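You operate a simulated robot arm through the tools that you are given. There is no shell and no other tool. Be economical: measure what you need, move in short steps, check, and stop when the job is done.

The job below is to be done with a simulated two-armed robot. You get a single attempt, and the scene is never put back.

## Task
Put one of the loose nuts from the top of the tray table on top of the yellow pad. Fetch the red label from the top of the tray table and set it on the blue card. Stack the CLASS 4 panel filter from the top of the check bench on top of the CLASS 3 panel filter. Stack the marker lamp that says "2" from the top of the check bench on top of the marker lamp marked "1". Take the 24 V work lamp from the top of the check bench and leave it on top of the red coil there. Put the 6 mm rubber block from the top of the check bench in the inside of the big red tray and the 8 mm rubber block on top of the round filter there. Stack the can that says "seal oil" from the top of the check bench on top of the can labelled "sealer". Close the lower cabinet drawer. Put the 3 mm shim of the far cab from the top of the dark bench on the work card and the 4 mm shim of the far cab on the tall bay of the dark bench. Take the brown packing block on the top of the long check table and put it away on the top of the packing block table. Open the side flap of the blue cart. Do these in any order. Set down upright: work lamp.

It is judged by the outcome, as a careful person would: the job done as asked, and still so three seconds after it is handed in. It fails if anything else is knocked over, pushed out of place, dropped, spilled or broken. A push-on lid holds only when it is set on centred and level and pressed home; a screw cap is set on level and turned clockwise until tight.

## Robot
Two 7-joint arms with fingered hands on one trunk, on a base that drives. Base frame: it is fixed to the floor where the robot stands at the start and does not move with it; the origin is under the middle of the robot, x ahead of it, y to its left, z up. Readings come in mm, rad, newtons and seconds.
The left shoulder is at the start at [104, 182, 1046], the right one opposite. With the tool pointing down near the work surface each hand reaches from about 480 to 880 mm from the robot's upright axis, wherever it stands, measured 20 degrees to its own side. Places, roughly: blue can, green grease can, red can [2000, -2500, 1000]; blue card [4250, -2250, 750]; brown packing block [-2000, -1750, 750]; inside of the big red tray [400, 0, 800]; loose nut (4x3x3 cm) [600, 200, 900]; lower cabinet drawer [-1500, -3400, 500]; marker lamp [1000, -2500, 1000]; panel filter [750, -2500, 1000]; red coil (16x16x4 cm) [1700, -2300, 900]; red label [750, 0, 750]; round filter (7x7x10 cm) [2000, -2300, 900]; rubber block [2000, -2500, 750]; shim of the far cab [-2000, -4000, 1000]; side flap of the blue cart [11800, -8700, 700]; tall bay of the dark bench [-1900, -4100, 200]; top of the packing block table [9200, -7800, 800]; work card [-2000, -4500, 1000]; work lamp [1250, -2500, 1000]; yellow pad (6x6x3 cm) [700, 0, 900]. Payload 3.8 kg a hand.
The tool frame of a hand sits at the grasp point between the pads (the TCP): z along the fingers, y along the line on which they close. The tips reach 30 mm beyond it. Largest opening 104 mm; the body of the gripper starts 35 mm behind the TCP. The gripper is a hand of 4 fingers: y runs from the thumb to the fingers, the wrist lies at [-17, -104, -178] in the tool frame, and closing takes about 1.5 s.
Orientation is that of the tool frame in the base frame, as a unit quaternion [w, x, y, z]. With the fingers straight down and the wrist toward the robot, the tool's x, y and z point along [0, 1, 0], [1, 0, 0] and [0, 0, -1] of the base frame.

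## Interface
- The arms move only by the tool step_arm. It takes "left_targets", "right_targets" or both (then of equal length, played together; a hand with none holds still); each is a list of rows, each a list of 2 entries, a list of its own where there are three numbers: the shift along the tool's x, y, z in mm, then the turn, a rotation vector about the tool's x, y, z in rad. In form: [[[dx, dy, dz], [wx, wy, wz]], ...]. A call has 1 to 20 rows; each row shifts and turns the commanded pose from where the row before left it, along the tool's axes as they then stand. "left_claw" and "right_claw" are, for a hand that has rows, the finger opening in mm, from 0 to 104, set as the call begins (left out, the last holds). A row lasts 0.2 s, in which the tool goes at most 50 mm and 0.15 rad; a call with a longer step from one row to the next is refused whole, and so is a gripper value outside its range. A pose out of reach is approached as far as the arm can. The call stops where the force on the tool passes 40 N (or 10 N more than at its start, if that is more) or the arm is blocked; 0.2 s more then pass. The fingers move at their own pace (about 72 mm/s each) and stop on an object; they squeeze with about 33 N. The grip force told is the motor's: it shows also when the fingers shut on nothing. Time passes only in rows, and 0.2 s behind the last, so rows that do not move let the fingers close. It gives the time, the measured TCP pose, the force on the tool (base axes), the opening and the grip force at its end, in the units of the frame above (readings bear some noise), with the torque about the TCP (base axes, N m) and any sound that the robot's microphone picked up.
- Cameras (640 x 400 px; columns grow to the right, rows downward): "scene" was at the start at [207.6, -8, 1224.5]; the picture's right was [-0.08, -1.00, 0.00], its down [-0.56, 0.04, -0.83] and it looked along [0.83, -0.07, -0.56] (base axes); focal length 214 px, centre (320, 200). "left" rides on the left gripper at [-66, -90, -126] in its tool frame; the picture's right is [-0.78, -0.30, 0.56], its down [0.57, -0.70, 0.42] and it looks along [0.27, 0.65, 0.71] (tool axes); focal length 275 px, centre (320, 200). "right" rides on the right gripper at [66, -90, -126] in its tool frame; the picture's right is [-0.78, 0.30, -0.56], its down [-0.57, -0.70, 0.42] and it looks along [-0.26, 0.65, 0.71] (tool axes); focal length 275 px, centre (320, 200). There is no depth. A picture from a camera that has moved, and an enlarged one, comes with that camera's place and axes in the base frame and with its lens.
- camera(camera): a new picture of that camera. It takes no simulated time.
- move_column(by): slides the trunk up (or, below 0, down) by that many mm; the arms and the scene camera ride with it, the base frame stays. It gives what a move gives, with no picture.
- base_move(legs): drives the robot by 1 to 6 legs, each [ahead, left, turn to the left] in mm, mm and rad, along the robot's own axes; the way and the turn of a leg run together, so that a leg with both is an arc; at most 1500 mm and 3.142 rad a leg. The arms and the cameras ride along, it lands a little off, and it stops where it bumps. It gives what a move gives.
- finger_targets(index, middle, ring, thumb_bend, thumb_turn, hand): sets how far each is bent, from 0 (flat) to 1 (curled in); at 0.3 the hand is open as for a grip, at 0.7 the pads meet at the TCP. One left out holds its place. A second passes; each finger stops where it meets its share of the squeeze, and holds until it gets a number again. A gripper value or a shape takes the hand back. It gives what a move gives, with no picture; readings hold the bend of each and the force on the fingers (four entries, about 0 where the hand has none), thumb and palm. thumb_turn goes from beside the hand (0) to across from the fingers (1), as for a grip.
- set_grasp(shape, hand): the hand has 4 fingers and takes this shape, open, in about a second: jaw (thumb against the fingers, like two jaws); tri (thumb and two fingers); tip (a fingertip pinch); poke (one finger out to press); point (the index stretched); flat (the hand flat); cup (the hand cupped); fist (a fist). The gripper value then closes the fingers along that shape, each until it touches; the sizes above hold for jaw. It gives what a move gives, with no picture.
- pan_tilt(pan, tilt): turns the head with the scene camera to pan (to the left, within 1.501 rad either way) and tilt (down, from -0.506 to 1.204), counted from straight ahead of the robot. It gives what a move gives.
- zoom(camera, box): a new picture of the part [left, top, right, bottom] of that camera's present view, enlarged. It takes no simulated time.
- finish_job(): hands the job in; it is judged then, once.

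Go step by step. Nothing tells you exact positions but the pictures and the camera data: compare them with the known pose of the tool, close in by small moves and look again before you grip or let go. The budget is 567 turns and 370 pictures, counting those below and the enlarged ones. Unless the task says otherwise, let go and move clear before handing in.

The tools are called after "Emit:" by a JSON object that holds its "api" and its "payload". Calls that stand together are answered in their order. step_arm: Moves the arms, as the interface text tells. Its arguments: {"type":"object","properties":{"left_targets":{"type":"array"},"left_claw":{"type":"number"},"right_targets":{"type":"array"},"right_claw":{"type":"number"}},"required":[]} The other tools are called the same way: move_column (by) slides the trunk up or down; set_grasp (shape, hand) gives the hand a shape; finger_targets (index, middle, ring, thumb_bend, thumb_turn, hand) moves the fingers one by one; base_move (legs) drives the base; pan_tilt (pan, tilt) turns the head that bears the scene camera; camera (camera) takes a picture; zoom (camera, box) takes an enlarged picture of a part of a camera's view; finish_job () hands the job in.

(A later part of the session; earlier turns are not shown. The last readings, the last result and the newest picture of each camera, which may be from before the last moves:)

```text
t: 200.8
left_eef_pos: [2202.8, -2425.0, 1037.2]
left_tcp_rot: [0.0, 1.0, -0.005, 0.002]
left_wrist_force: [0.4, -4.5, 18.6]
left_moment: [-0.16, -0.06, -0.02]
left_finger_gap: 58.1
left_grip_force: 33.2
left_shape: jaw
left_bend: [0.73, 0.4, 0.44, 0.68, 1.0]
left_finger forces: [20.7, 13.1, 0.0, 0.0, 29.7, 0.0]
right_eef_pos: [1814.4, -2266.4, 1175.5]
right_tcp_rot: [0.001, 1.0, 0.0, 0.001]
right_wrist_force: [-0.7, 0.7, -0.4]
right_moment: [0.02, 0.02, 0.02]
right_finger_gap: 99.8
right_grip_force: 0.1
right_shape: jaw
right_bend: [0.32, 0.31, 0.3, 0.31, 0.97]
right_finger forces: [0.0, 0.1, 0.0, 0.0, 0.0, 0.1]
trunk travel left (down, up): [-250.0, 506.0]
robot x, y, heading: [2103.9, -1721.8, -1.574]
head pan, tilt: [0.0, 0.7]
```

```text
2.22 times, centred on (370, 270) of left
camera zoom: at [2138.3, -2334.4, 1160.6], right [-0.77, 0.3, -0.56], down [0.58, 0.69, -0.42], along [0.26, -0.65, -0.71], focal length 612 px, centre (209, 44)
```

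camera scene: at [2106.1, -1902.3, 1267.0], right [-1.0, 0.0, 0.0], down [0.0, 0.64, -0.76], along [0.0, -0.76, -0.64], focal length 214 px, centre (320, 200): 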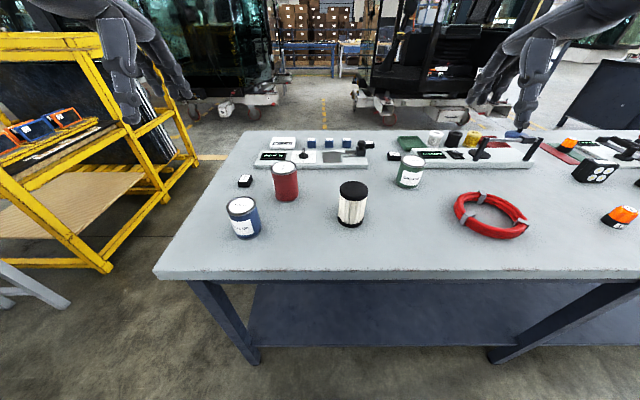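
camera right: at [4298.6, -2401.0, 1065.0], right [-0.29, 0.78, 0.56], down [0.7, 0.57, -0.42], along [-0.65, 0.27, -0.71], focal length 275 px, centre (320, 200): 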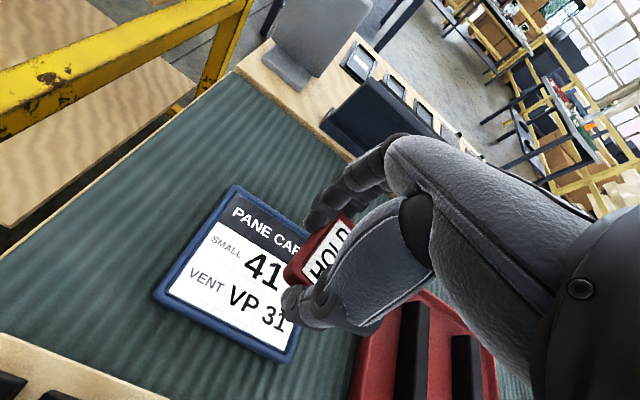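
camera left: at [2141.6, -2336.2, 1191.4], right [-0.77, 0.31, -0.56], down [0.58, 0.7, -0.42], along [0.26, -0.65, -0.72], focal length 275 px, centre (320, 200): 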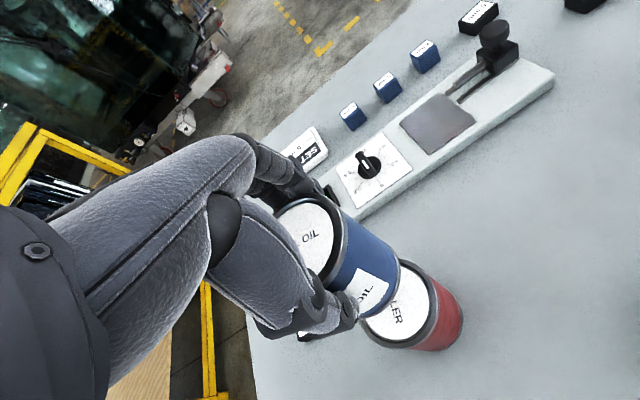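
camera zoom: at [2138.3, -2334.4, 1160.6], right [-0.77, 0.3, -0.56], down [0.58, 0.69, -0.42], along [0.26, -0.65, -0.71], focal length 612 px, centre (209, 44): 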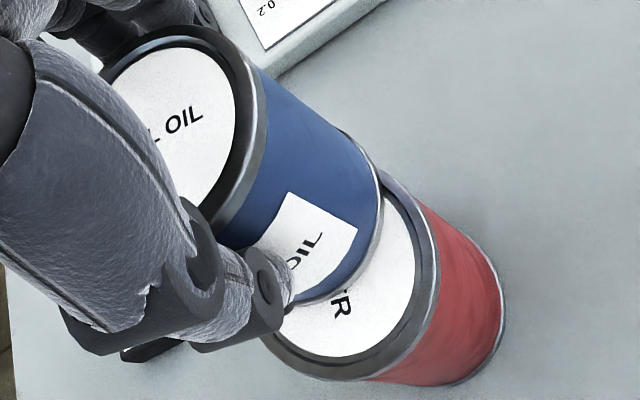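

Contact came early, and the can's bottom sits about 25 mm too far back, so it seems tilted in the grip. I'll lift and re-measure carefully.

Emit:
{"api": "step_arm", "payload": {"left_targets": [[[0, 0, -20], [0, 0, 0]], [[0, -12, -20], [0, 0, 0]], [[0, -12, 0], [0, 0, 0]], [[0, 0, 0], [0, 0, 0]]]}}

Emit:
{"api": "zoom", "payload": {"camera": "scene", "box": [255, 95, 320, 175]}}

Emit:
{"api": "zoom", "payload": {"camera": "right", "box": [0, 0, 320, 200]}}

```text
t: 201.8
left_eef_pos: [2204.6, -2403.0, 1070.5]
left_tcp_rot: [-0.004, 1.0, -0.004, 0.003]
left_wrist_force: [-0.2, 0.0, -3.3]
left_moment: [-0.03, -0.01, 0.01]
left_finger_gap: 57.5
left_grip_force: 32.9
left_shape: jaw
left_bend: [0.73, 0.4, 0.44, 0.68, 1.0]
left_finger forces: [18.8, 11.3, 0.1, 0.0, 30.1, 0.0]
right_eef_pos: [1814.4, -2268.4, 1173.0]
right_tcp_rot: [0.001, 1.0, 0.0, 0.0]
right_wrist_force: [-0.4, -0.5, 0.6]
right_moment: [0.01, 0.01, 0.0]
right_finger_gap: 99.9
right_grip_force: 0.1
right_shape: jaw
right_bend: [0.32, 0.31, 0.3, 0.31, 0.97]
right_finger forces: [0.0, 0.0, 0.0, 0.0, 0.1, 0.0]
trunk travel left (down, up): [-250.0, 506.0]
robot x, y, heading: [2104.3, -1725.1, -1.57]
head pan, tilt: [0.0, 0.7]
```

```text
5.00 times, centred on (288, 135) of scene
camera zoom: at [2105.9, -1902.5, 1267.0], right [-1.0, 0.0, 0.0], down [0.0, 0.64, -0.76], along [0.0, -0.76, -0.64], focal length 1072 px, centre (482, 525)
```

zoom: 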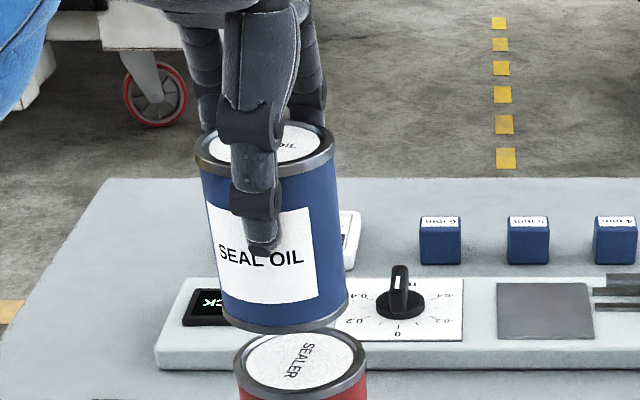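

```text
2.00 times, centred on (160, 100) of right
camera zoom: at [1879.5, -2178.5, 1298.7], right [-0.78, -0.3, 0.56], down [-0.57, 0.7, -0.42], along [-0.27, -0.65, -0.71], focal length 551 px, centre (640, 400)
```

zoom: 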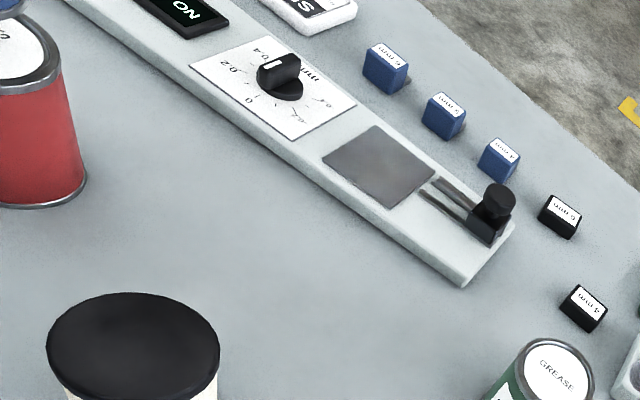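

I'll slide the right hand's camera over for a side view of the stack.

Emit:
{"api": "step_arm", "payload": {"right_targets": [[[40, -15, 0], [0, 0, 0]], [[40, -15, 0], [0, 0, 0]], [[40, -15, 0], [0, 0, 0.1]], [[20, -15, 0], [0, 0, 0.15]], [[0, 0, 0], [0, 0, 0.15]], [[0, 0, 0], [0, 0, 0]]]}}

Emit:
{"api": "camera", "payload": {"camera": "right"}}

```text
t: 203.2
left_eef_pos: [2205.0, -2403.2, 1071.0]
left_tcp_rot: [-0.004, 1.0, -0.004, 0.003]
left_wrist_force: [0.4, -0.3, -3.3]
left_moment: [0.03, 0.0, -0.02]
left_finger_gap: 57.7
left_grip_force: 33.1
left_shape: jaw
left_bend: [0.73, 0.4, 0.44, 0.68, 1.0]
left_finger forces: [19.0, 11.4, 0.1, 0.1, 30.1, 0.0]
right_eef_pos: [1956.2, -2209.2, 1173.8]
right_tcp_rot: [0.0, 0.98, -0.2, 0.0]
right_wrist_force: [0.1, -0.3, 0.4]
right_moment: [0.01, -0.01, 0.0]
right_finger_gap: 99.8
right_grip_force: 0.1
right_shape: jaw
right_bend: [0.32, 0.31, 0.3, 0.31, 0.97]
right_finger forces: [0.1, 0.0, 0.0, 0.1, 0.0, 0.1]
trunk travel left (down, up): [-250.0, 506.0]
robot x, y, heading: [2104.3, -1717.9, -1.567]
head pan, tilt: [0.0, 0.7]
```

```text
290 pictures are left
camera right: at [2051.9, -2152.7, 1298.7], right [-0.83, 0.03, 0.56], down [-0.25, 0.87, -0.42], along [-0.5, -0.49, -0.71], focal length 275 px, centre (320, 200)
```

right: 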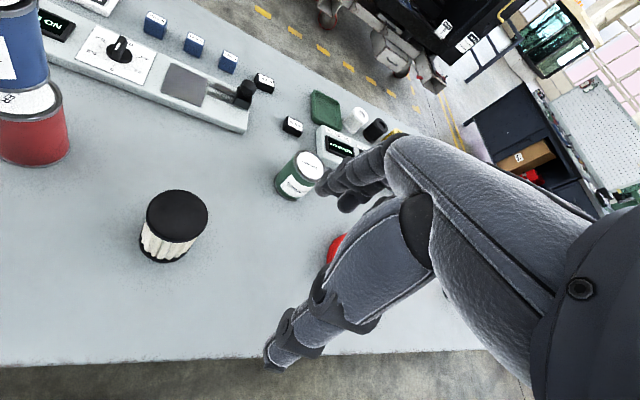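

Wrong direction. I'll yaw the right hand the other way.

Emit:
{"api": "step_arm", "payload": {"right_targets": [[[0, 0, 0], [0, 0, -0.15]], [[0, 0, 0], [0, 0, -0.15]], [[0, 0, 0], [0, 0, -0.15]], [[0, 0, 0], [0, 0, -0.15]], [[0, 0, 0], [0, 0, -0.15]], [[0, 0, 0], [0, 0, 0]]]}}

Emit:
{"api": "camera", "payload": {"camera": "right"}}

```text
t: 204.6
left_eef_pos: [2204.8, -2402.4, 1070.6]
left_tcp_rot: [-0.005, 1.0, -0.004, 0.002]
left_wrist_force: [0.2, -1.4, -3.1]
left_moment: [0.01, 0.0, -0.02]
left_finger_gap: 57.6
left_grip_force: 33.3
left_shape: jaw
left_bend: [0.73, 0.4, 0.44, 0.68, 1.0]
left_finger forces: [18.9, 11.3, 0.0, 0.0, 30.1, 0.0]
right_eef_pos: [1955.6, -2210.5, 1173.7]
right_tcp_rot: [0.0, 0.985, 0.175, 0.0]
right_wrist_force: [-0.2, 0.0, -0.4]
right_moment: [0.01, 0.01, 0.02]
right_finger_gap: 99.6
right_grip_force: 0.0
right_shape: jaw
right_bend: [0.32, 0.31, 0.3, 0.31, 0.97]
right_finger forces: [0.0, 0.0, 0.0, 0.0, 0.1, 0.0]
trunk travel left (down, up): [-250.0, 506.0]
robot x, y, heading: [2105.0, -1723.3, -1.574]
head pan, tilt: [0.0, 0.7]
```

```text
289 pictures are left
camera right: at [1985.9, -2103.9, 1298.9], right [-0.63, -0.54, 0.56], down [-0.78, 0.46, -0.43], along [-0.03, -0.7, -0.71], focal length 275 px, centre (320, 200)
```

right: 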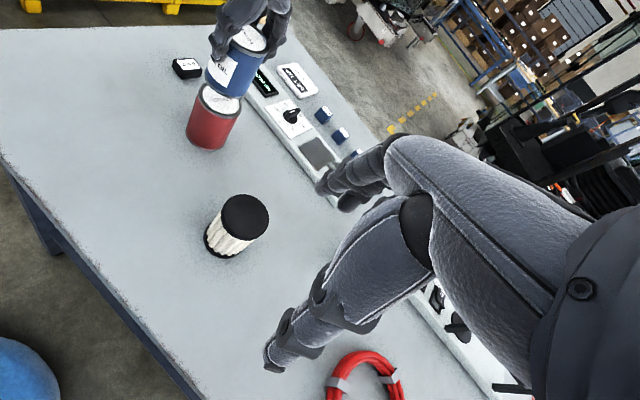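

Emit:
{"api": "zoom", "payload": {"camera": "right", "box": [160, 0, 320, 170]}}

```text
2.35 times, centred on (240, 85) of right
camera zoom: at [1985.9, -2103.9, 1298.9], right [-0.63, -0.54, 0.56], down [-0.78, 0.46, -0.43], along [-0.03, -0.7, -0.71], focal length 648 px, centre (508, 471)
```

zoom: 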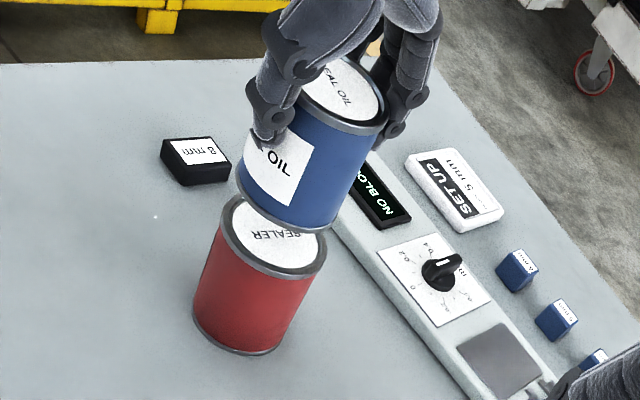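

The cans are about 92 mm tall on a bench at about z 860. The held can leans about 0.1 rad, so I'll correct the pitch, shift to line up, and look again.

Emit:
{"api": "step_arm", "payload": {"left_targets": [[[2, 8, 0], [0.1, 0, 0]], [[0, 7, 0], [0, 0, 0]], [[0, 0, 0], [0, 0, 0]], [[0, 0, 0], [0, 0, 0]]]}}

Emit:
{"api": "zoom", "payload": {"camera": "scene", "box": [255, 95, 320, 195]}}

Emit:
{"api": "zoom", "payload": {"camera": "right", "box": [160, 0, 320, 170]}}

```text
t: 205.6
left_eef_pos: [2207.8, -2417.1, 1070.5]
left_tcp_rot: [-0.055, 0.998, -0.003, 0.002]
left_wrist_force: [0.5, -0.1, -4.1]
left_moment: [0.02, 0.01, -0.04]
left_finger_gap: 57.5
left_grip_force: 32.9
left_shape: jaw
left_bend: [0.73, 0.4, 0.44, 0.68, 1.0]
left_finger forces: [18.9, 11.5, 0.1, 0.0, 29.9, 0.0]
right_eef_pos: [1956.3, -2209.7, 1172.9]
right_tcp_rot: [-0.001, 0.985, 0.173, 0.0]
right_wrist_force: [-1.2, -0.2, -0.1]
right_moment: [0.03, -0.01, -0.02]
right_finger_gap: 99.9
right_grip_force: 0.0
right_shape: jaw
right_bend: [0.32, 0.31, 0.3, 0.31, 0.97]
right_finger forces: [0.1, 0.0, 0.0, 0.1, 0.0, 0.1]
trunk travel left (down, up): [-250.0, 506.0]
robot x, y, heading: [2100.8, -1722.2, -1.571]
head pan, tilt: [0.0, 0.7]
```

```text
4.00 times, centred on (288, 145) of scene
camera zoom: at [2106.1, -1902.7, 1266.9], right [-1.0, 0.0, 0.0], down [0.0, 0.64, -0.76], along [0.0, -0.76, -0.64], focal length 858 px, centre (450, 420)
```

zoom: 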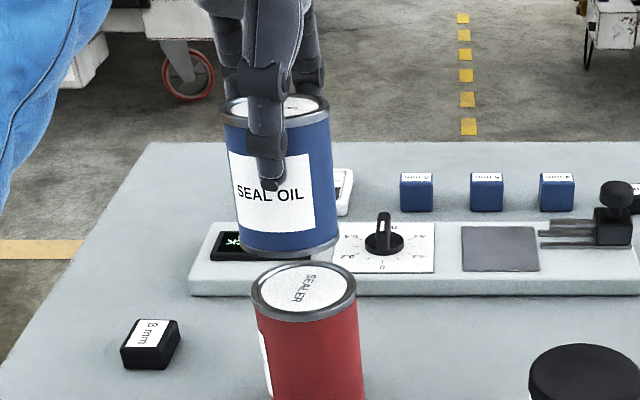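

```text
2.35 times, centred on (240, 85) of right
camera zoom: at [1986.0, -2104.0, 1298.8], right [-0.63, -0.54, 0.56], down [-0.78, 0.46, -0.42], along [-0.03, -0.7, -0.71], focal length 648 px, centre (508, 471)
```

zoom: 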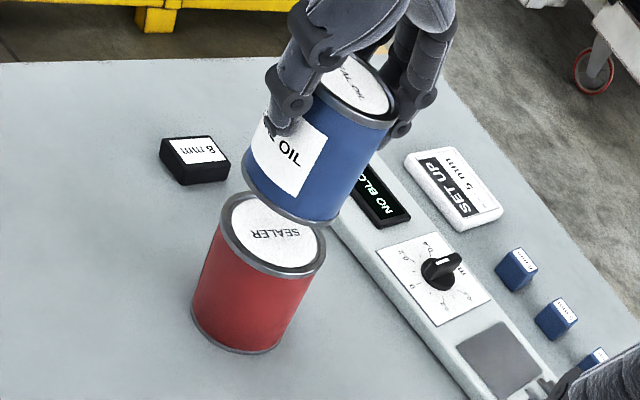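

Cross-checking both views, the can was upright in pitch and leans slightly sideways instead. I'll undo the pitch, apply a small roll, and line up.

Emit:
{"api": "step_arm", "payload": {"left_targets": [[[0, 0, 0], [-0.1, 0, 0]], [[3, -6, 0], [0, -0.07, 0]], [[0, 0, 0], [0, 0, 0]], [[0, 0, 0], [0, 0, 0]]]}}

Emit:
{"api": "zoom", "payload": {"camera": "scene", "box": [255, 95, 320, 195]}}

Emit:
{"api": "zoom", "payload": {"camera": "right", "box": [160, 0, 320, 170]}}

```text
t: 206.6
left_eef_pos: [2210.2, -2411.0, 1068.3]
left_tcp_rot: [-0.004, 0.999, -0.003, -0.031]
left_wrist_force: [0.2, 0.0, -2.5]
left_moment: [0.0, 0.01, 0.0]
left_finger_gap: 57.7
left_grip_force: 33.3
left_shape: jaw
left_bend: [0.73, 0.4, 0.44, 0.68, 1.0]
left_finger forces: [18.7, 11.4, 0.0, 0.1, 29.9, 0.0]
right_eef_pos: [1955.9, -2210.5, 1173.7]
right_tcp_rot: [0.001, 0.985, 0.173, -0.001]
right_wrist_force: [1.0, 0.3, 0.6]
right_moment: [-0.02, 0.04, -0.04]
right_finger_gap: 99.4
right_grip_force: 0.0
right_shape: jaw
right_bend: [0.32, 0.31, 0.3, 0.31, 0.97]
right_finger forces: [0.0, 0.1, 0.0, 0.1, 0.0, 0.0]
trunk travel left (down, up): [-250.0, 506.0]
robot x, y, heading: [2106.2, -1724.4, -1.572]
head pan, tilt: [0.0, 0.7]
```

```text
4.00 times, centred on (288, 145) of scene
camera zoom: at [2106.1, -1902.6, 1267.0], right [-1.0, 0.0, 0.0], down [0.0, 0.64, -0.76], along [0.0, -0.76, -0.64], focal length 858 px, centre (450, 420)
```

zoom: 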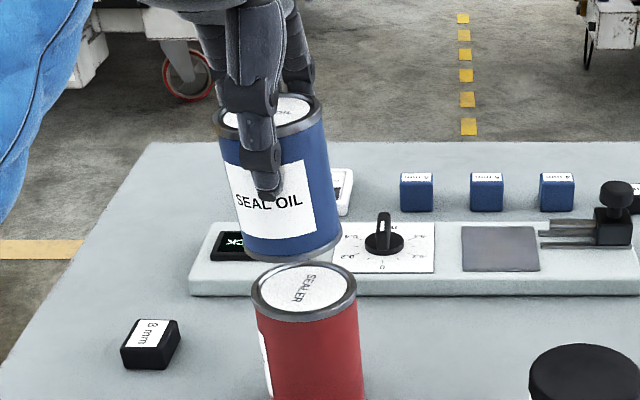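

```text
2.35 times, centred on (240, 85) of right
camera zoom: at [1986.0, -2104.0, 1298.8], right [-0.63, -0.54, 0.56], down [-0.78, 0.46, -0.42], along [-0.03, -0.7, -0.71], focal length 648 px, centre (508, 471)
```

zoom: 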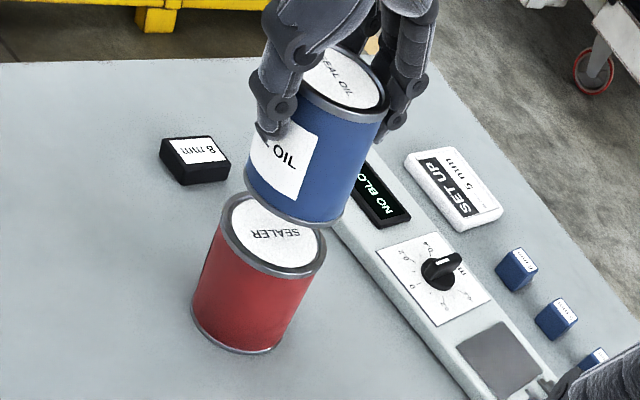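

The label text shows the can was already upright before my roll, so I'll undo it and recheck.

Emit:
{"api": "step_arm", "payload": {"left_targets": [[[-3, 0, 0], [0, 0.08, 0]], [[0, 0, 12], [0, 0, 0]], [[0, 0, 0], [0, 0, 0]], [[0, 0, 0], [0, 0, 0]]]}}

Emit:
{"api": "zoom", "payload": {"camera": "scene", "box": [255, 95, 320, 195]}}

Emit:
{"api": "zoom", "payload": {"camera": "right", "box": [180, 10, 270, 110]}}

```text
t: 207.6
left_eef_pos: [2207.3, -2411.1, 1058.7]
left_tcp_rot: [-0.004, 1.0, -0.006, 0.007]
left_wrist_force: [0.4, -0.1, -3.3]
left_moment: [0.04, 0.01, 0.03]
left_finger_gap: 57.5
left_grip_force: 33.2
left_shape: jaw
left_bend: [0.73, 0.4, 0.44, 0.68, 1.0]
left_finger forces: [18.8, 11.3, 0.1, 0.1, 29.9, 0.0]
right_eef_pos: [1953.8, -2211.0, 1172.9]
right_tcp_rot: [0.0, 0.985, 0.174, 0.0]
right_wrist_force: [-0.6, -0.7, -0.8]
right_moment: [0.0, 0.02, 0.01]
right_finger_gap: 99.9
right_grip_force: 0.0
right_shape: jaw
right_bend: [0.32, 0.31, 0.3, 0.31, 0.97]
right_finger forces: [0.0, 0.0, 0.0, 0.0, 0.0, 0.1]
trunk travel left (down, up): [-250.0, 506.0]
robot x, y, heading: [2106.9, -1721.0, -1.575]
head pan, tilt: [0.0, 0.7]
```

```text
4.00 times, centred on (288, 145) of scene
camera zoom: at [2106.2, -1902.8, 1266.9], right [-1.0, 0.0, 0.0], down [0.0, 0.64, -0.76], along [0.0, -0.76, -0.64], focal length 858 px, centre (450, 420)
```

zoom: 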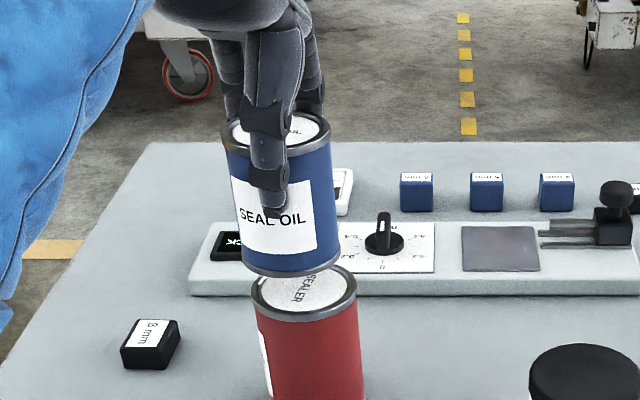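

```text
4.00 times, centred on (225, 60) of right
camera zoom: at [1986.0, -2104.2, 1298.7], right [-0.63, -0.54, 0.56], down [-0.78, 0.46, -0.42], along [-0.03, -0.7, -0.71], focal length 1101 px, centre (700, 760)
```

zoom: 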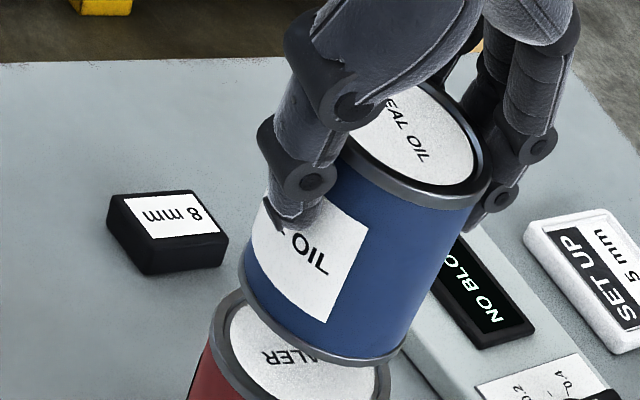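

Resolving the geometry: the blue can is about 88 mm tall and upright, but about 13 mm too far back and 5 mm left of the sealer. I'll correct that and look again.

Emit:
{"api": "step_arm", "payload": {"left_targets": [[[-5, -13, 0], [0, 0, 0]], [[0, 0, 10], [0, 0, 0]], [[0, 0, 0], [0, 0, 0]]]}}

Emit:
{"api": "zoom", "payload": {"camera": "scene", "box": [255, 95, 320, 195]}}

Emit:
{"api": "zoom", "payload": {"camera": "right", "box": [180, 20, 270, 160]}}

Emit:
{"api": "zoom", "payload": {"camera": "left", "box": [260, 180, 480, 360]}}

```text
t: 208.4
left_eef_pos: [2204.3, -2398.2, 1050.5]
left_tcp_rot: [-0.004, 1.0, -0.005, 0.008]
left_wrist_force: [0.1, -0.8, -2.9]
left_moment: [0.05, 0.02, -0.03]
left_finger_gap: 57.4
left_grip_force: 33.2
left_shape: jaw
left_bend: [0.73, 0.4, 0.44, 0.68, 1.0]
left_finger forces: [18.7, 11.4, 0.0, 0.1, 29.9, 0.0]
right_eef_pos: [1955.5, -2209.9, 1174.8]
right_tcp_rot: [0.001, 0.985, 0.173, 0.0]
right_wrist_force: [0.3, -1.1, -0.1]
right_moment: [0.02, -0.02, -0.02]
right_finger_gap: 99.8
right_grip_force: 0.0
right_shape: jaw
right_bend: [0.32, 0.31, 0.3, 0.31, 0.97]
right_finger forces: [0.0, 0.0, 0.0, 0.0, 0.0, 0.0]
trunk travel left (down, up): [-250.0, 506.0]
robot x, y, heading: [2103.8, -1724.2, -1.574]
head pan, tilt: [0.0, 0.7]
```

```text
4.00 times, centred on (288, 145) of scene
camera zoom: at [2106.0, -1902.5, 1267.0], right [-1.0, 0.0, 0.0], down [0.0, 0.64, -0.76], along [0.0, -0.76, -0.64], focal length 858 px, centre (450, 420)
```

zoom: 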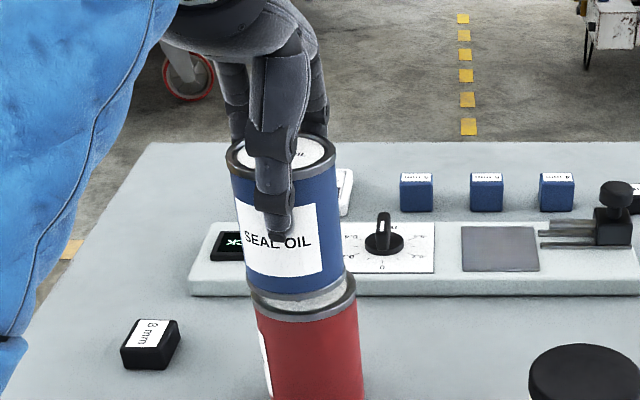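

```text
2.86 times, centred on (225, 90) of right
camera zoom: at [1985.9, -2103.8, 1298.8], right [-0.63, -0.54, 0.56], down [-0.78, 0.46, -0.42], along [-0.03, -0.7, -0.71], focal length 786 px, centre (591, 514)
```

zoom: 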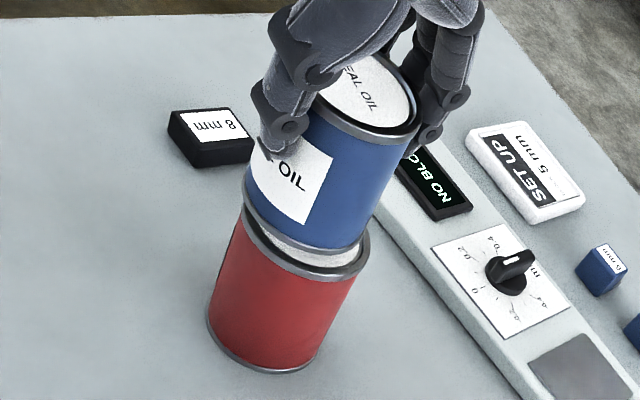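

```text
2.22 times, centred on (370, 270) of left
camera zoom: at [2136.4, -2308.3, 1174.8], right [-0.76, 0.31, -0.57], down [0.59, 0.7, -0.41], along [0.27, -0.65, -0.72], focal length 612 px, centre (209, 44)
```

zoom: 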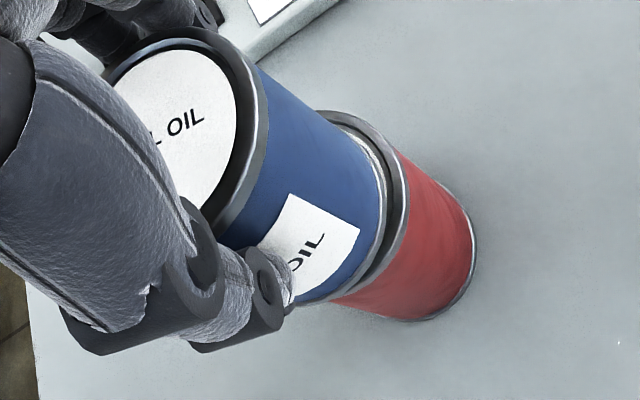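

Well aligned now. I'll make a last 4 mm nudge and lower until contact.

Emit:
{"api": "step_arm", "payload": {"left_targets": [[[-4, 2, 4], [0, 0, 0]], [[0, 0, 5], [0, 0, 0]], [[0, 0, 3], [0, 0, 0]], [[0, 0, 0], [0, 0, 0]]]}}

Emit:
{"api": "zoom", "payload": {"camera": "right", "box": [180, 20, 270, 160]}}

```text
t: 209.4
left_eef_pos: [2199.5, -2398.6, 1038.1]
left_tcp_rot: [-0.005, 1.0, -0.004, 0.008]
left_wrist_force: [-0.1, 0.5, -2.9]
left_moment: [-0.01, 0.0, -0.02]
left_finger_gap: 57.5
left_grip_force: 33.0
left_shape: jaw
left_bend: [0.73, 0.4, 0.44, 0.68, 1.0]
left_finger forces: [18.7, 11.4, 0.1, 0.1, 29.9, 0.1]
right_eef_pos: [1956.5, -2210.5, 1173.2]
right_tcp_rot: [0.001, 0.985, 0.173, 0.0]
right_wrist_force: [-0.3, 0.3, 0.7]
right_moment: [0.01, 0.02, -0.01]
right_finger_gap: 99.7
right_grip_force: 0.0
right_shape: jaw
right_bend: [0.32, 0.31, 0.3, 0.31, 0.97]
right_finger forces: [0.0, 0.0, 0.1, 0.0, 0.0, 0.0]
trunk travel left (down, up): [-250.0, 506.0]
robot x, y, heading: [2106.2, -1722.9, -1.57]
head pan, tilt: [0.0, 0.7]
```

```text
2.86 times, centred on (225, 90) of right
camera zoom: at [1986.0, -2104.0, 1298.8], right [-0.63, -0.54, 0.56], down [-0.78, 0.46, -0.42], along [-0.03, -0.7, -0.71], focal length 786 px, centre (591, 514)
```

zoom: 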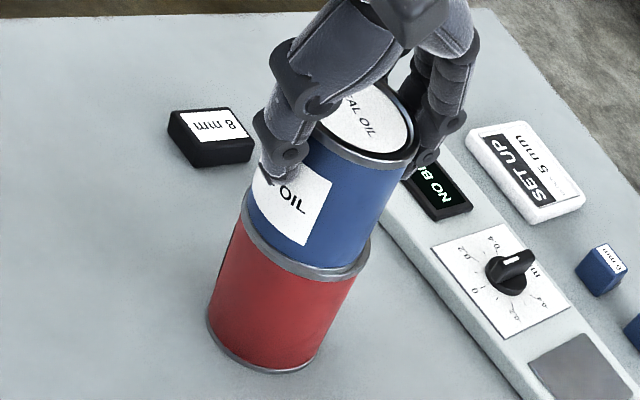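

It looks centred, nesting within the sealer's rim. I'll continue down in 2 mm steps.

Emit:
{"api": "step_arm", "payload": {"left_targets": [[[0, 0, 2], [0, 0, 0]], [[0, 0, 2], [0, 0, 0]], [[0, 0, 2], [0, 0, 0]], [[0, 0, 0], [0, 0, 0]]]}}

```text
t: 210.4
left_eef_pos: [2199.5, -2397.2, 1034.6]
left_tcp_rot: [0.0, 1.0, -0.003, 0.007]
left_wrist_force: [0.4, -4.4, 22.4]
left_moment: [-0.23, -0.03, 0.01]
left_finger_gap: 57.7
left_grip_force: 32.8
left_shape: jaw
left_bend: [0.73, 0.4, 0.44, 0.68, 1.0]
left_finger forces: [20.7, 13.3, 0.1, 0.0, 29.7, 0.1]
right_eef_pos: [1954.2, -2207.9, 1174.1]
right_tcp_rot: [0.001, 0.985, 0.174, -0.001]
right_wrist_force: [-0.2, 0.3, -0.5]
right_moment: [-0.01, 0.0, 0.04]
right_finger_gap: 99.6
right_grip_force: 0.2
right_shape: jaw
right_bend: [0.32, 0.31, 0.3, 0.31, 0.97]
right_finger forces: [0.0, 0.0, 0.0, 0.0, 0.0, 0.0]
trunk travel left (down, up): [-250.0, 506.0]
robot x, y, heading: [2104.5, -1720.5, -1.57]
head pan, tilt: [0.0, 0.7]
```

Emit:
{"api": "step_arm", "payload": {"left_targets": [[[0, 0, -3], [0, 0, 0]], [[0, 0, 0], [0, 0, 0]]]}}

Emit:
{"api": "zoom", "payload": {"camera": "scene", "box": [255, 95, 320, 215]}}

Emit:
{"api": "zoom", "payload": {"camera": "right", "box": [180, 20, 270, 160]}}

```text
t: 211.0
left_eef_pos: [2199.2, -2398.2, 1034.8]
left_tcp_rot: [-0.001, 1.0, -0.005, 0.007]
left_wrist_force: [1.2, -5.0, 19.4]
left_moment: [-0.38, -0.01, 0.02]
left_finger_gap: 57.8
left_grip_force: 33.1
left_shape: jaw
left_bend: [0.73, 0.4, 0.44, 0.68, 1.0]
left_finger forces: [20.5, 13.3, 0.1, 0.0, 29.5, 0.1]
right_eef_pos: [1955.1, -2209.1, 1173.8]
right_tcp_rot: [0.0, 0.985, 0.174, 0.0]
right_wrist_force: [0.1, 0.3, 0.0]
right_moment: [0.01, -0.02, 0.0]
right_finger_gap: 99.6
right_grip_force: 0.1
right_shape: jaw
right_bend: [0.32, 0.31, 0.3, 0.31, 0.97]
right_finger forces: [0.0, 0.0, 0.0, 0.1, 0.1, 0.1]
trunk travel left (down, up): [-250.0, 506.0]
robot x, y, heading: [2103.6, -1720.0, -1.574]
head pan, tilt: [0.0, 0.7]
```

```text
3.33 times, centred on (288, 155) of scene
camera zoom: at [2105.9, -1900.9, 1267.3], right [-1.0, 0.0, 0.0], down [0.0, 0.64, -0.77], along [0.0, -0.77, -0.64], focal length 715 px, centre (428, 350)
```

zoom: 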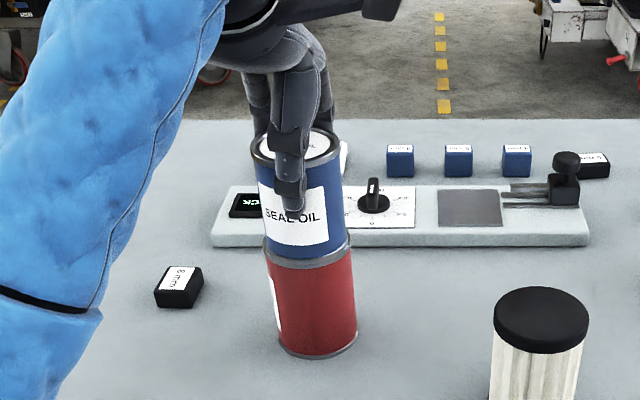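

```text
2.86 times, centred on (225, 90) of right
camera zoom: at [1985.8, -2102.3, 1299.4], right [-0.63, -0.54, 0.56], down [-0.78, 0.46, -0.43], along [-0.03, -0.7, -0.71], focal length 786 px, centre (591, 514)
```

zoom: 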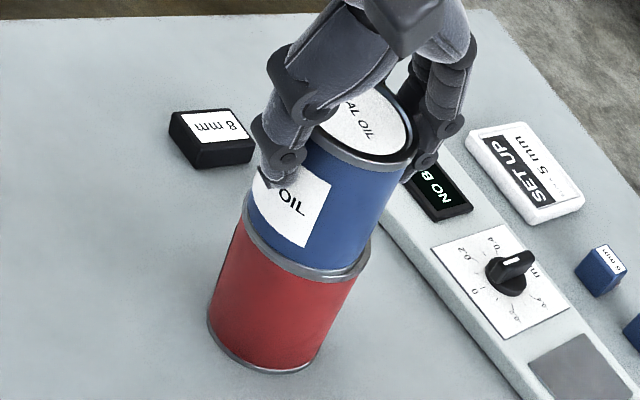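

Centred and resting. I'll ease the load, then open.

Emit:
{"api": "step_arm", "payload": {"left_targets": [[[0, 0, -3], [0, 0, 0]], [[0, 0, 0], [0, 0, 0]]]}}

Emit:
{"api": "step_arm", "payload": {"left_targets": [[[0, 0, 0], [0, 0, 0]], [[0, 0, 0], [0, 0, 0]], [[0, 0, 0], [0, 0, 0]], [[0, 0, 0], [0, 0, 0]], [[0, 0, 0], [0, 0, 0]]], "left_claw": 104}}

Emit:
{"api": "zoom", "payload": {"camera": "right", "box": [180, 20, 270, 160]}}

```text
t: 211.6
left_eef_pos: [2199.3, -2398.3, 1035.5]
left_tcp_rot: [-0.006, 1.0, -0.004, 0.007]
left_wrist_force: [-0.1, -4.1, 9.7]
left_moment: [-0.39, 0.03, 0.07]
left_finger_gap: 57.7
left_grip_force: 32.7
left_shape: jaw
left_bend: [0.73, 0.4, 0.44, 0.68, 1.0]
left_finger forces: [20.2, 13.0, 0.0, 0.0, 29.4, 0.1]
right_eef_pos: [1956.6, -2209.4, 1173.9]
right_tcp_rot: [0.0, 0.985, 0.173, 0.0]
right_wrist_force: [0.4, -0.8, 0.1]
right_moment: [-0.02, 0.01, 0.02]
right_finger_gap: 99.9
right_grip_force: 0.1
right_shape: jaw
right_bend: [0.32, 0.31, 0.3, 0.31, 0.97]
right_finger forces: [0.1, 0.1, 0.0, 0.0, 0.0, 0.1]
trunk travel left (down, up): [-250.0, 506.0]
robot x, y, heading: [2109.3, -1720.9, -1.574]
head pan, tilt: [0.0, 0.7]
```

```text
t: 212.8
left_eef_pos: [2199.5, -2398.4, 1036.4]
left_tcp_rot: [-0.005, 1.0, -0.004, 0.008]
left_wrist_force: [0.3, 0.3, -0.7]
left_moment: [0.03, 0.05, -0.04]
left_finger_gap: 103.7
left_grip_force: 0.1
left_shape: jaw
left_bend: [0.3, 0.3, 0.3, 0.3, 0.97]
left_finger forces: [0.0, 0.1, 0.1, 0.0, 0.1, 0.1]
right_eef_pos: [1956.5, -2209.5, 1173.1]
right_tcp_rot: [0.0, 0.985, 0.174, 0.0]
right_wrist_force: [0.5, 0.3, -0.3]
right_moment: [0.0, -0.01, -0.01]
right_finger_gap: 100.0
right_grip_force: 0.1
right_shape: jaw
right_bend: [0.32, 0.31, 0.3, 0.31, 0.97]
right_finger forces: [0.0, 0.0, 0.0, 0.0, 0.0, 0.0]
trunk travel left (down, up): [-250.0, 506.0]
robot x, y, heading: [2106.9, -1724.0, -1.573]
head pan, tilt: [0.0, 0.7]
```

```text
2.86 times, centred on (225, 90) of right
camera zoom: at [1985.9, -2103.8, 1298.8], right [-0.63, -0.54, 0.56], down [-0.78, 0.46, -0.42], along [-0.03, -0.7, -0.71], focal length 786 px, centre (591, 514)
```

zoom: 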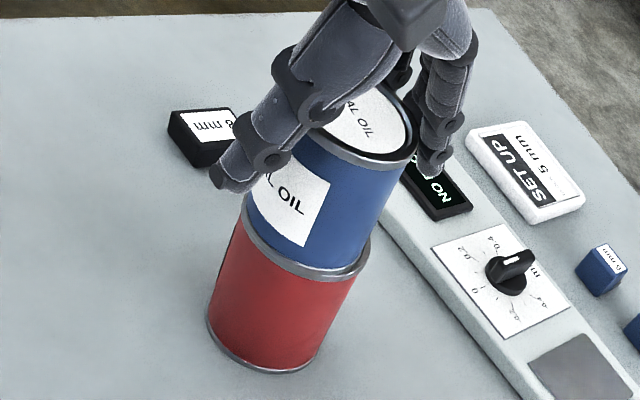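

The cans are stacked. I'll rise, shape the left hand for a middle-finger pinch, and hover over the 8 mm block.

Emit:
{"api": "step_arm", "payload": {"left_targets": [[[0, 0, -20], [0, 0, 0]], [[0, 0, -50], [0, 0, 0]], [[0, 0, -50], [0, 0, 0]], [[30, 10, 0], [0, 0, 0]], [[40, 15, 0], [0, 0, 0]], [[40, 20, 0], [0, 0, 0]], [[35, 25, 0], [0, 0, 0]], [[0, 0, 40], [0, 0, 0]], [[0, 0, 40], [0, 0, 0]], [[0, 0, 0], [0, 0, 0]]]}}

Emit:
{"api": "finger_targets", "payload": {"hand": "left", "index": 1, "middle": 0.3, "ring": 1, "thumb_bend": 0.3}}

Emit:
{"api": "camera", "payload": {"camera": "left"}}

Emit:
{"api": "camera", "payload": {"camera": "scene"}}

```text
t: 215.0
left_eef_pos: [2345.5, -2473.4, 1078.0]
left_tcp_rot: [-0.004, 1.0, -0.004, 0.007]
left_wrist_force: [0.2, -0.5, -0.3]
left_moment: [0.03, 0.02, -0.04]
left_finger_gap: 104.0
left_grip_force: 0.1
left_shape: jaw
left_bend: [0.3, 0.3, 0.3, 0.3, 0.97]
left_finger forces: [0.0, 0.0, 0.0, 0.0, 0.1, 0.0]
right_eef_pos: [1955.7, -2210.8, 1173.7]
right_tcp_rot: [0.0, 0.985, 0.174, 0.0]
right_wrist_force: [-0.5, -0.5, -0.1]
right_moment: [0.04, -0.02, -0.01]
right_finger_gap: 99.6
right_grip_force: 0.1
right_shape: jaw
right_bend: [0.32, 0.31, 0.3, 0.31, 0.97]
right_finger forces: [0.1, 0.1, 0.1, 0.0, 0.0, 0.0]
trunk travel left (down, up): [-250.0, 506.0]
robot x, y, heading: [2107.4, -1725.4, -1.573]
head pan, tilt: [0.0, 0.7]
```

```text
t: 216.0
left_eef_pos: [2345.1, -2472.6, 1078.9]
left_tcp_rot: [-0.004, 1.0, -0.004, 0.008]
left_wrist_force: [0.0, 0.6, -0.2]
left_moment: [0.0, 0.02, -0.01]
left_finger_gap: 64.8
left_grip_force: 0.1
left_shape: fingers
left_bend: [1.0, 0.3, 1.0, 0.3, 0.97]
left_finger forces: [0.0, 0.1, 0.1, 0.0, 0.1, 0.0]
right_eef_pos: [1954.6, -2210.3, 1171.9]
right_tcp_rot: [0.0, 0.985, 0.174, 0.0]
right_wrist_force: [0.3, 0.2, 0.4]
right_moment: [-0.01, -0.03, 0.03]
right_finger_gap: 99.6
right_grip_force: 0.1
right_shape: jaw
right_bend: [0.32, 0.31, 0.3, 0.31, 0.97]
right_finger forces: [0.0, 0.0, 0.0, 0.0, 0.0, 0.0]
trunk travel left (down, up): [-250.0, 506.0]
robot x, y, heading: [2106.3, -1724.1, -1.574]
head pan, tilt: [0.0, 0.7]
```

```text
274 pictures are left
camera left: at [2278.3, -2383.3, 1203.3], right [-0.76, 0.31, -0.57], down [0.59, 0.7, -0.41], along [0.27, -0.65, -0.71], focal length 275 px, centre (320, 200)
```

left: 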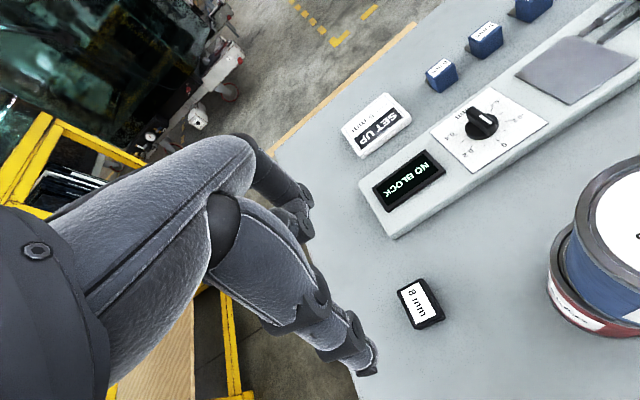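

```text
273 pictures are left
camera scene: at [2106.1, -1902.3, 1267.0], right [-1.0, 0.0, 0.0], down [0.0, 0.64, -0.76], along [0.0, -0.76, -0.64], focal length 214 px, centre (320, 200)
```

scene: 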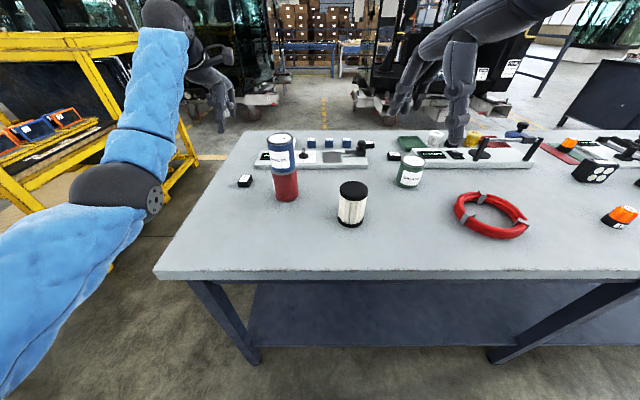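

The 8 mm block is centred at (2344, -2469) with a slight yaw. I'll descend over it.

Emit:
{"api": "step_arm", "payload": {"left_targets": [[[-3, -3, 45], [0, 0, 0.1]], [[0, 0, 45], [0, 0, 0]], [[0, 0, 45], [0, 0, 0]], [[0, 0, 35], [0, 0, 0]], [[0, 0, 0], [0, 0, 0]]]}}

Emit:
{"api": "zoom", "payload": {"camera": "left", "box": [240, 170, 440, 400]}}

Emit:
{"api": "zoom", "payload": {"camera": "scene", "box": [205, 140, 285, 210]}}

```text
t: 217.2
left_eef_pos: [2342.3, -2466.6, 909.4]
left_tcp_rot: [-0.004, 0.998, -0.056, 0.007]
left_wrist_force: [0.6, 0.4, -0.1]
left_moment: [-0.02, 0.01, 0.01]
left_finger_gap: 64.8
left_grip_force: 0.1
left_shape: fingers
left_bend: [1.0, 0.3, 1.0, 0.3, 0.97]
left_finger forces: [0.0, 0.0, 0.1, 0.0, 0.0, 0.1]
right_eef_pos: [1955.3, -2210.5, 1173.9]
right_tcp_rot: [0.0, 0.985, 0.174, 0.0]
right_wrist_force: [0.4, -0.2, -0.7]
right_moment: [0.01, 0.0, -0.01]
right_finger_gap: 99.6
right_grip_force: 0.0
right_shape: jaw
right_bend: [0.32, 0.31, 0.3, 0.31, 0.97]
right_finger forces: [0.1, 0.0, 0.1, 0.0, 0.0, 0.0]
trunk travel left (down, up): [-250.0, 506.0]
robot x, y, heading: [2107.7, -1724.7, -1.574]
head pan, tilt: [0.0, 0.7]
```

```text
1.74 times, centred on (340, 285) of left
camera zoom: at [2284.3, -2370.3, 1033.2], right [-0.73, 0.38, -0.57], down [0.65, 0.64, -0.41], along [0.2, -0.67, -0.72], focal length 479 px, centre (285, 52)
```

zoom: 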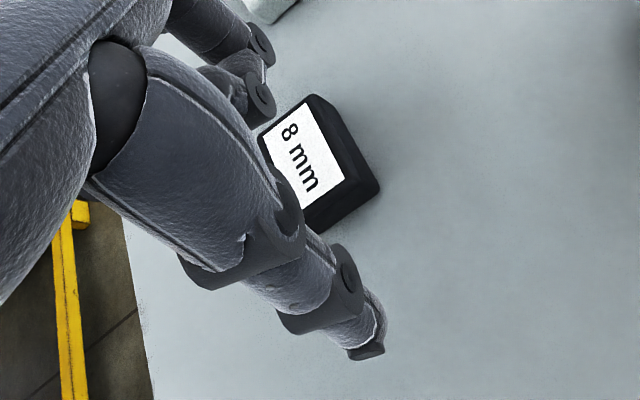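

```text
5.71 times, centred on (245, 175) of scene
camera zoom: at [2106.0, -1902.2, 1267.1], right [-1.0, 0.0, 0.0], down [0.0, 0.64, -0.76], along [0.0, -0.76, -0.64], focal length 1226 px, centre (749, 343)
```

zoom: 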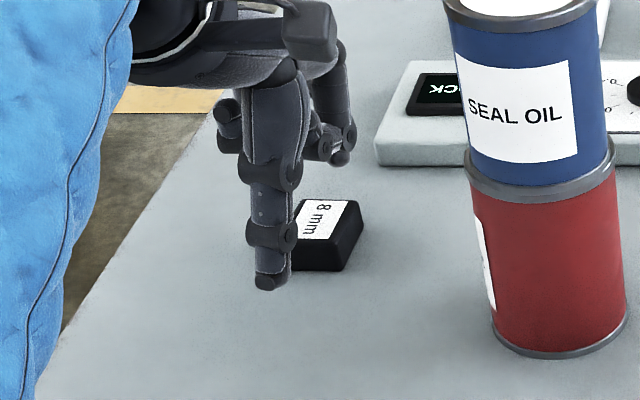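

Emit:
{"api": "step_arm", "payload": {"left_targets": [[[-5, -2, 9], [0, 0, 0]], [[0, 0, 8], [0, 0, 0]], [[0, 0, 0], [0, 0, 0]]]}}

Emit:
{"api": "finger_targets", "payload": {"hand": "left", "middle": 0.75, "thumb_bend": 0.75}}

Emit:
{"api": "step_arm", "payload": {"left_targets": [[[0, 0, -15], [0, 0, 0]], [[0, 0, -40], [0, 0, 0]], [[0, 0, 0], [0, 0, 0]]]}}

Emit:
{"api": "zoom", "payload": {"camera": "left", "box": [240, 170, 440, 400]}}

Emit:
{"api": "zoom", "payload": {"camera": "scene", "box": [205, 130, 285, 210]}}

```text
t: 218.0
left_eef_pos: [2337.5, -2463.6, 890.7]
left_tcp_rot: [-0.004, 0.998, -0.055, 0.007]
left_wrist_force: [0.4, 1.1, 1.4]
left_moment: [-0.09, -0.02, 0.03]
left_finger_gap: 64.6
left_grip_force: 0.9
left_shape: fingers
left_bend: [1.0, 0.3, 1.0, 0.3, 0.97]
left_finger forces: [0.0, 1.6, 0.1, 0.0, 0.0, 0.0]
right_eef_pos: [1955.6, -2211.0, 1173.7]
right_tcp_rot: [0.0, 0.985, 0.173, 0.001]
right_wrist_force: [0.1, -0.2, -0.3]
right_moment: [-0.03, -0.01, 0.0]
right_finger_gap: 99.7
right_grip_force: 0.1
right_shape: jaw
right_bend: [0.32, 0.31, 0.3, 0.31, 0.97]
right_finger forces: [0.0, 0.0, 0.1, 0.0, 0.0, 0.1]
trunk travel left (down, up): [-250.0, 506.0]
robot x, y, heading: [2104.1, -1723.1, -1.569]
head pan, tilt: [0.0, 0.7]
```

```text
t: 219.0
left_eef_pos: [2337.3, -2462.5, 895.3]
left_tcp_rot: [-0.002, 0.999, -0.054, 0.008]
left_wrist_force: [-0.6, -2.7, 17.5]
left_moment: [-0.67, -0.08, -0.03]
left_finger_gap: 48.5
left_grip_force: 24.0
left_shape: fingers
left_bend: [1.0, 0.52, 1.0, 0.64, 0.94]
left_finger forces: [0.1, 32.8, 0.0, 0.1, 14.7, 0.0]
right_eef_pos: [1955.2, -2207.8, 1174.4]
right_tcp_rot: [0.001, 0.985, 0.173, 0.0]
right_wrist_force: [0.2, -0.5, 0.1]
right_moment: [0.0, 0.02, 0.01]
right_finger_gap: 100.0
right_grip_force: 0.1
right_shape: jaw
right_bend: [0.32, 0.31, 0.3, 0.31, 0.97]
right_finger forces: [0.0, 0.1, 0.1, 0.0, 0.0, 0.0]
trunk travel left (down, up): [-250.0, 506.0]
robot x, y, heading: [2103.0, -1720.2, -1.575]
head pan, tilt: [0.0, 0.7]
```

```text
t: 219.8
left_eef_pos: [2337.1, -2463.3, 943.2]
left_tcp_rot: [-0.005, 0.999, -0.053, 0.007]
left_wrist_force: [-0.3, 0.5, 0.1]
left_moment: [-0.01, -0.02, -0.03]
left_finger_gap: 48.6
left_grip_force: 13.9
left_shape: fingers
left_bend: [1.0, 0.52, 1.0, 0.65, 0.94]
left_finger forces: [0.0, 14.0, 0.0, 0.0, 14.0, 0.0]
right_eef_pos: [1955.3, -2211.3, 1172.9]
right_tcp_rot: [0.0, 0.985, 0.174, 0.001]
right_wrist_force: [1.2, 0.3, 0.5]
right_moment: [-0.03, -0.02, 0.0]
right_finger_gap: 99.9
right_grip_force: 0.0
right_shape: jaw
right_bend: [0.32, 0.31, 0.3, 0.31, 0.97]
right_finger forces: [0.0, 0.1, 0.0, 0.1, 0.1, 0.0]
trunk travel left (down, up): [-250.0, 506.0]
robot x, y, heading: [2102.4, -1718.6, -1.569]
head pan, tilt: [0.0, 0.7]
```

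```text
1.74 times, centred on (340, 285) of left
camera zoom: at [2279.2, -2369.4, 1069.5], right [-0.73, 0.39, -0.56], down [0.65, 0.64, -0.41], along [0.2, -0.67, -0.72], focal length 479 px, centre (285, 52)
```

zoom: 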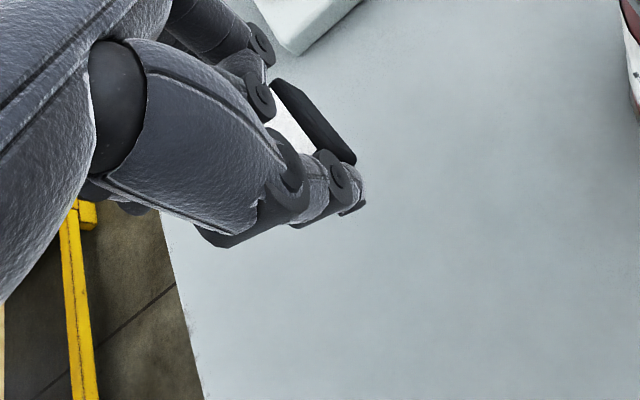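

```text
5.00 times, centred on (245, 170) of scene
camera zoom: at [2106.3, -1902.8, 1266.8], right [-1.0, 0.0, 0.0], down [0.0, 0.64, -0.76], along [0.0, -0.76, -0.64], focal length 1072 px, centre (695, 350)
```

zoom: 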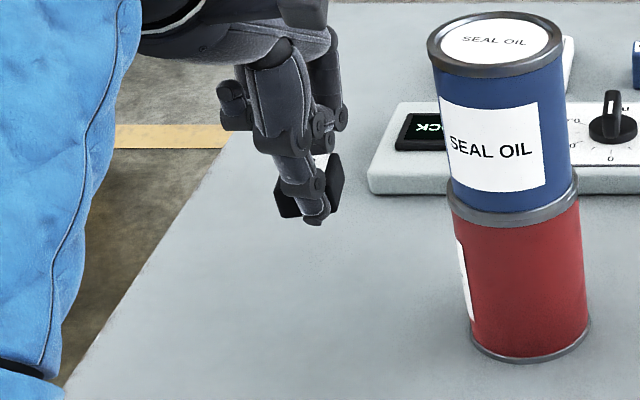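

The 8 mm block is held. I'll measure the round filter's top precisely.

Emit:
{"api": "zoom", "payload": {"camera": "scene", "box": [320, 165, 390, 235]}}

Emit:
{"api": "zoom", "payload": {"camera": "right", "box": [190, 180, 280, 270]}}

```text
5.71 times, centred on (355, 200) of scene
camera zoom: at [2106.3, -1902.8, 1266.8], right [-1.0, 0.0, 0.0], down [0.0, 0.64, -0.76], along [0.0, -0.76, -0.64], focal length 1226 px, centre (120, 200)
```

zoom: 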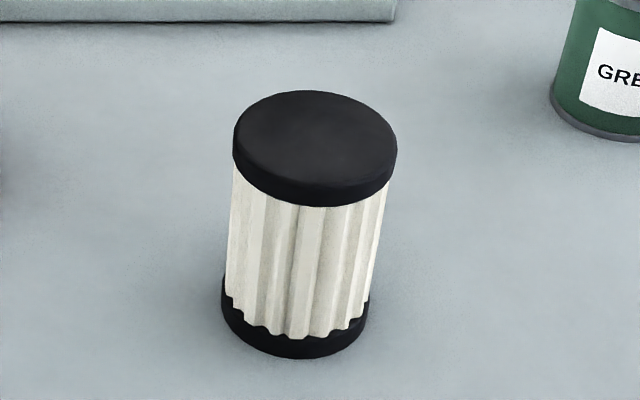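

```text
4.44 times, centred on (235, 225) of right
camera zoom: at [1986.1, -2104.3, 1298.6], right [-0.63, -0.54, 0.56], down [-0.78, 0.46, -0.42], along [-0.03, -0.7, -0.71], focal length 1224 px, centre (698, 89)
```

zoom: 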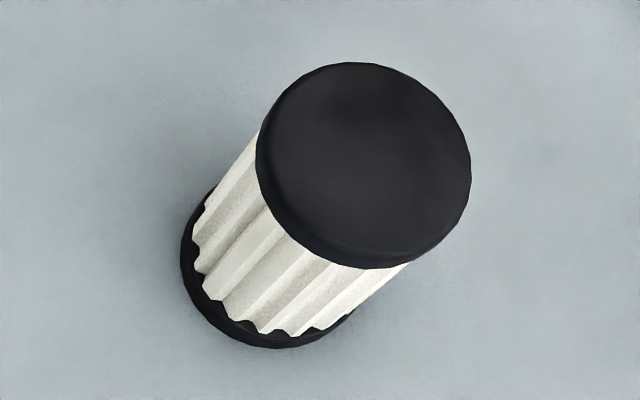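

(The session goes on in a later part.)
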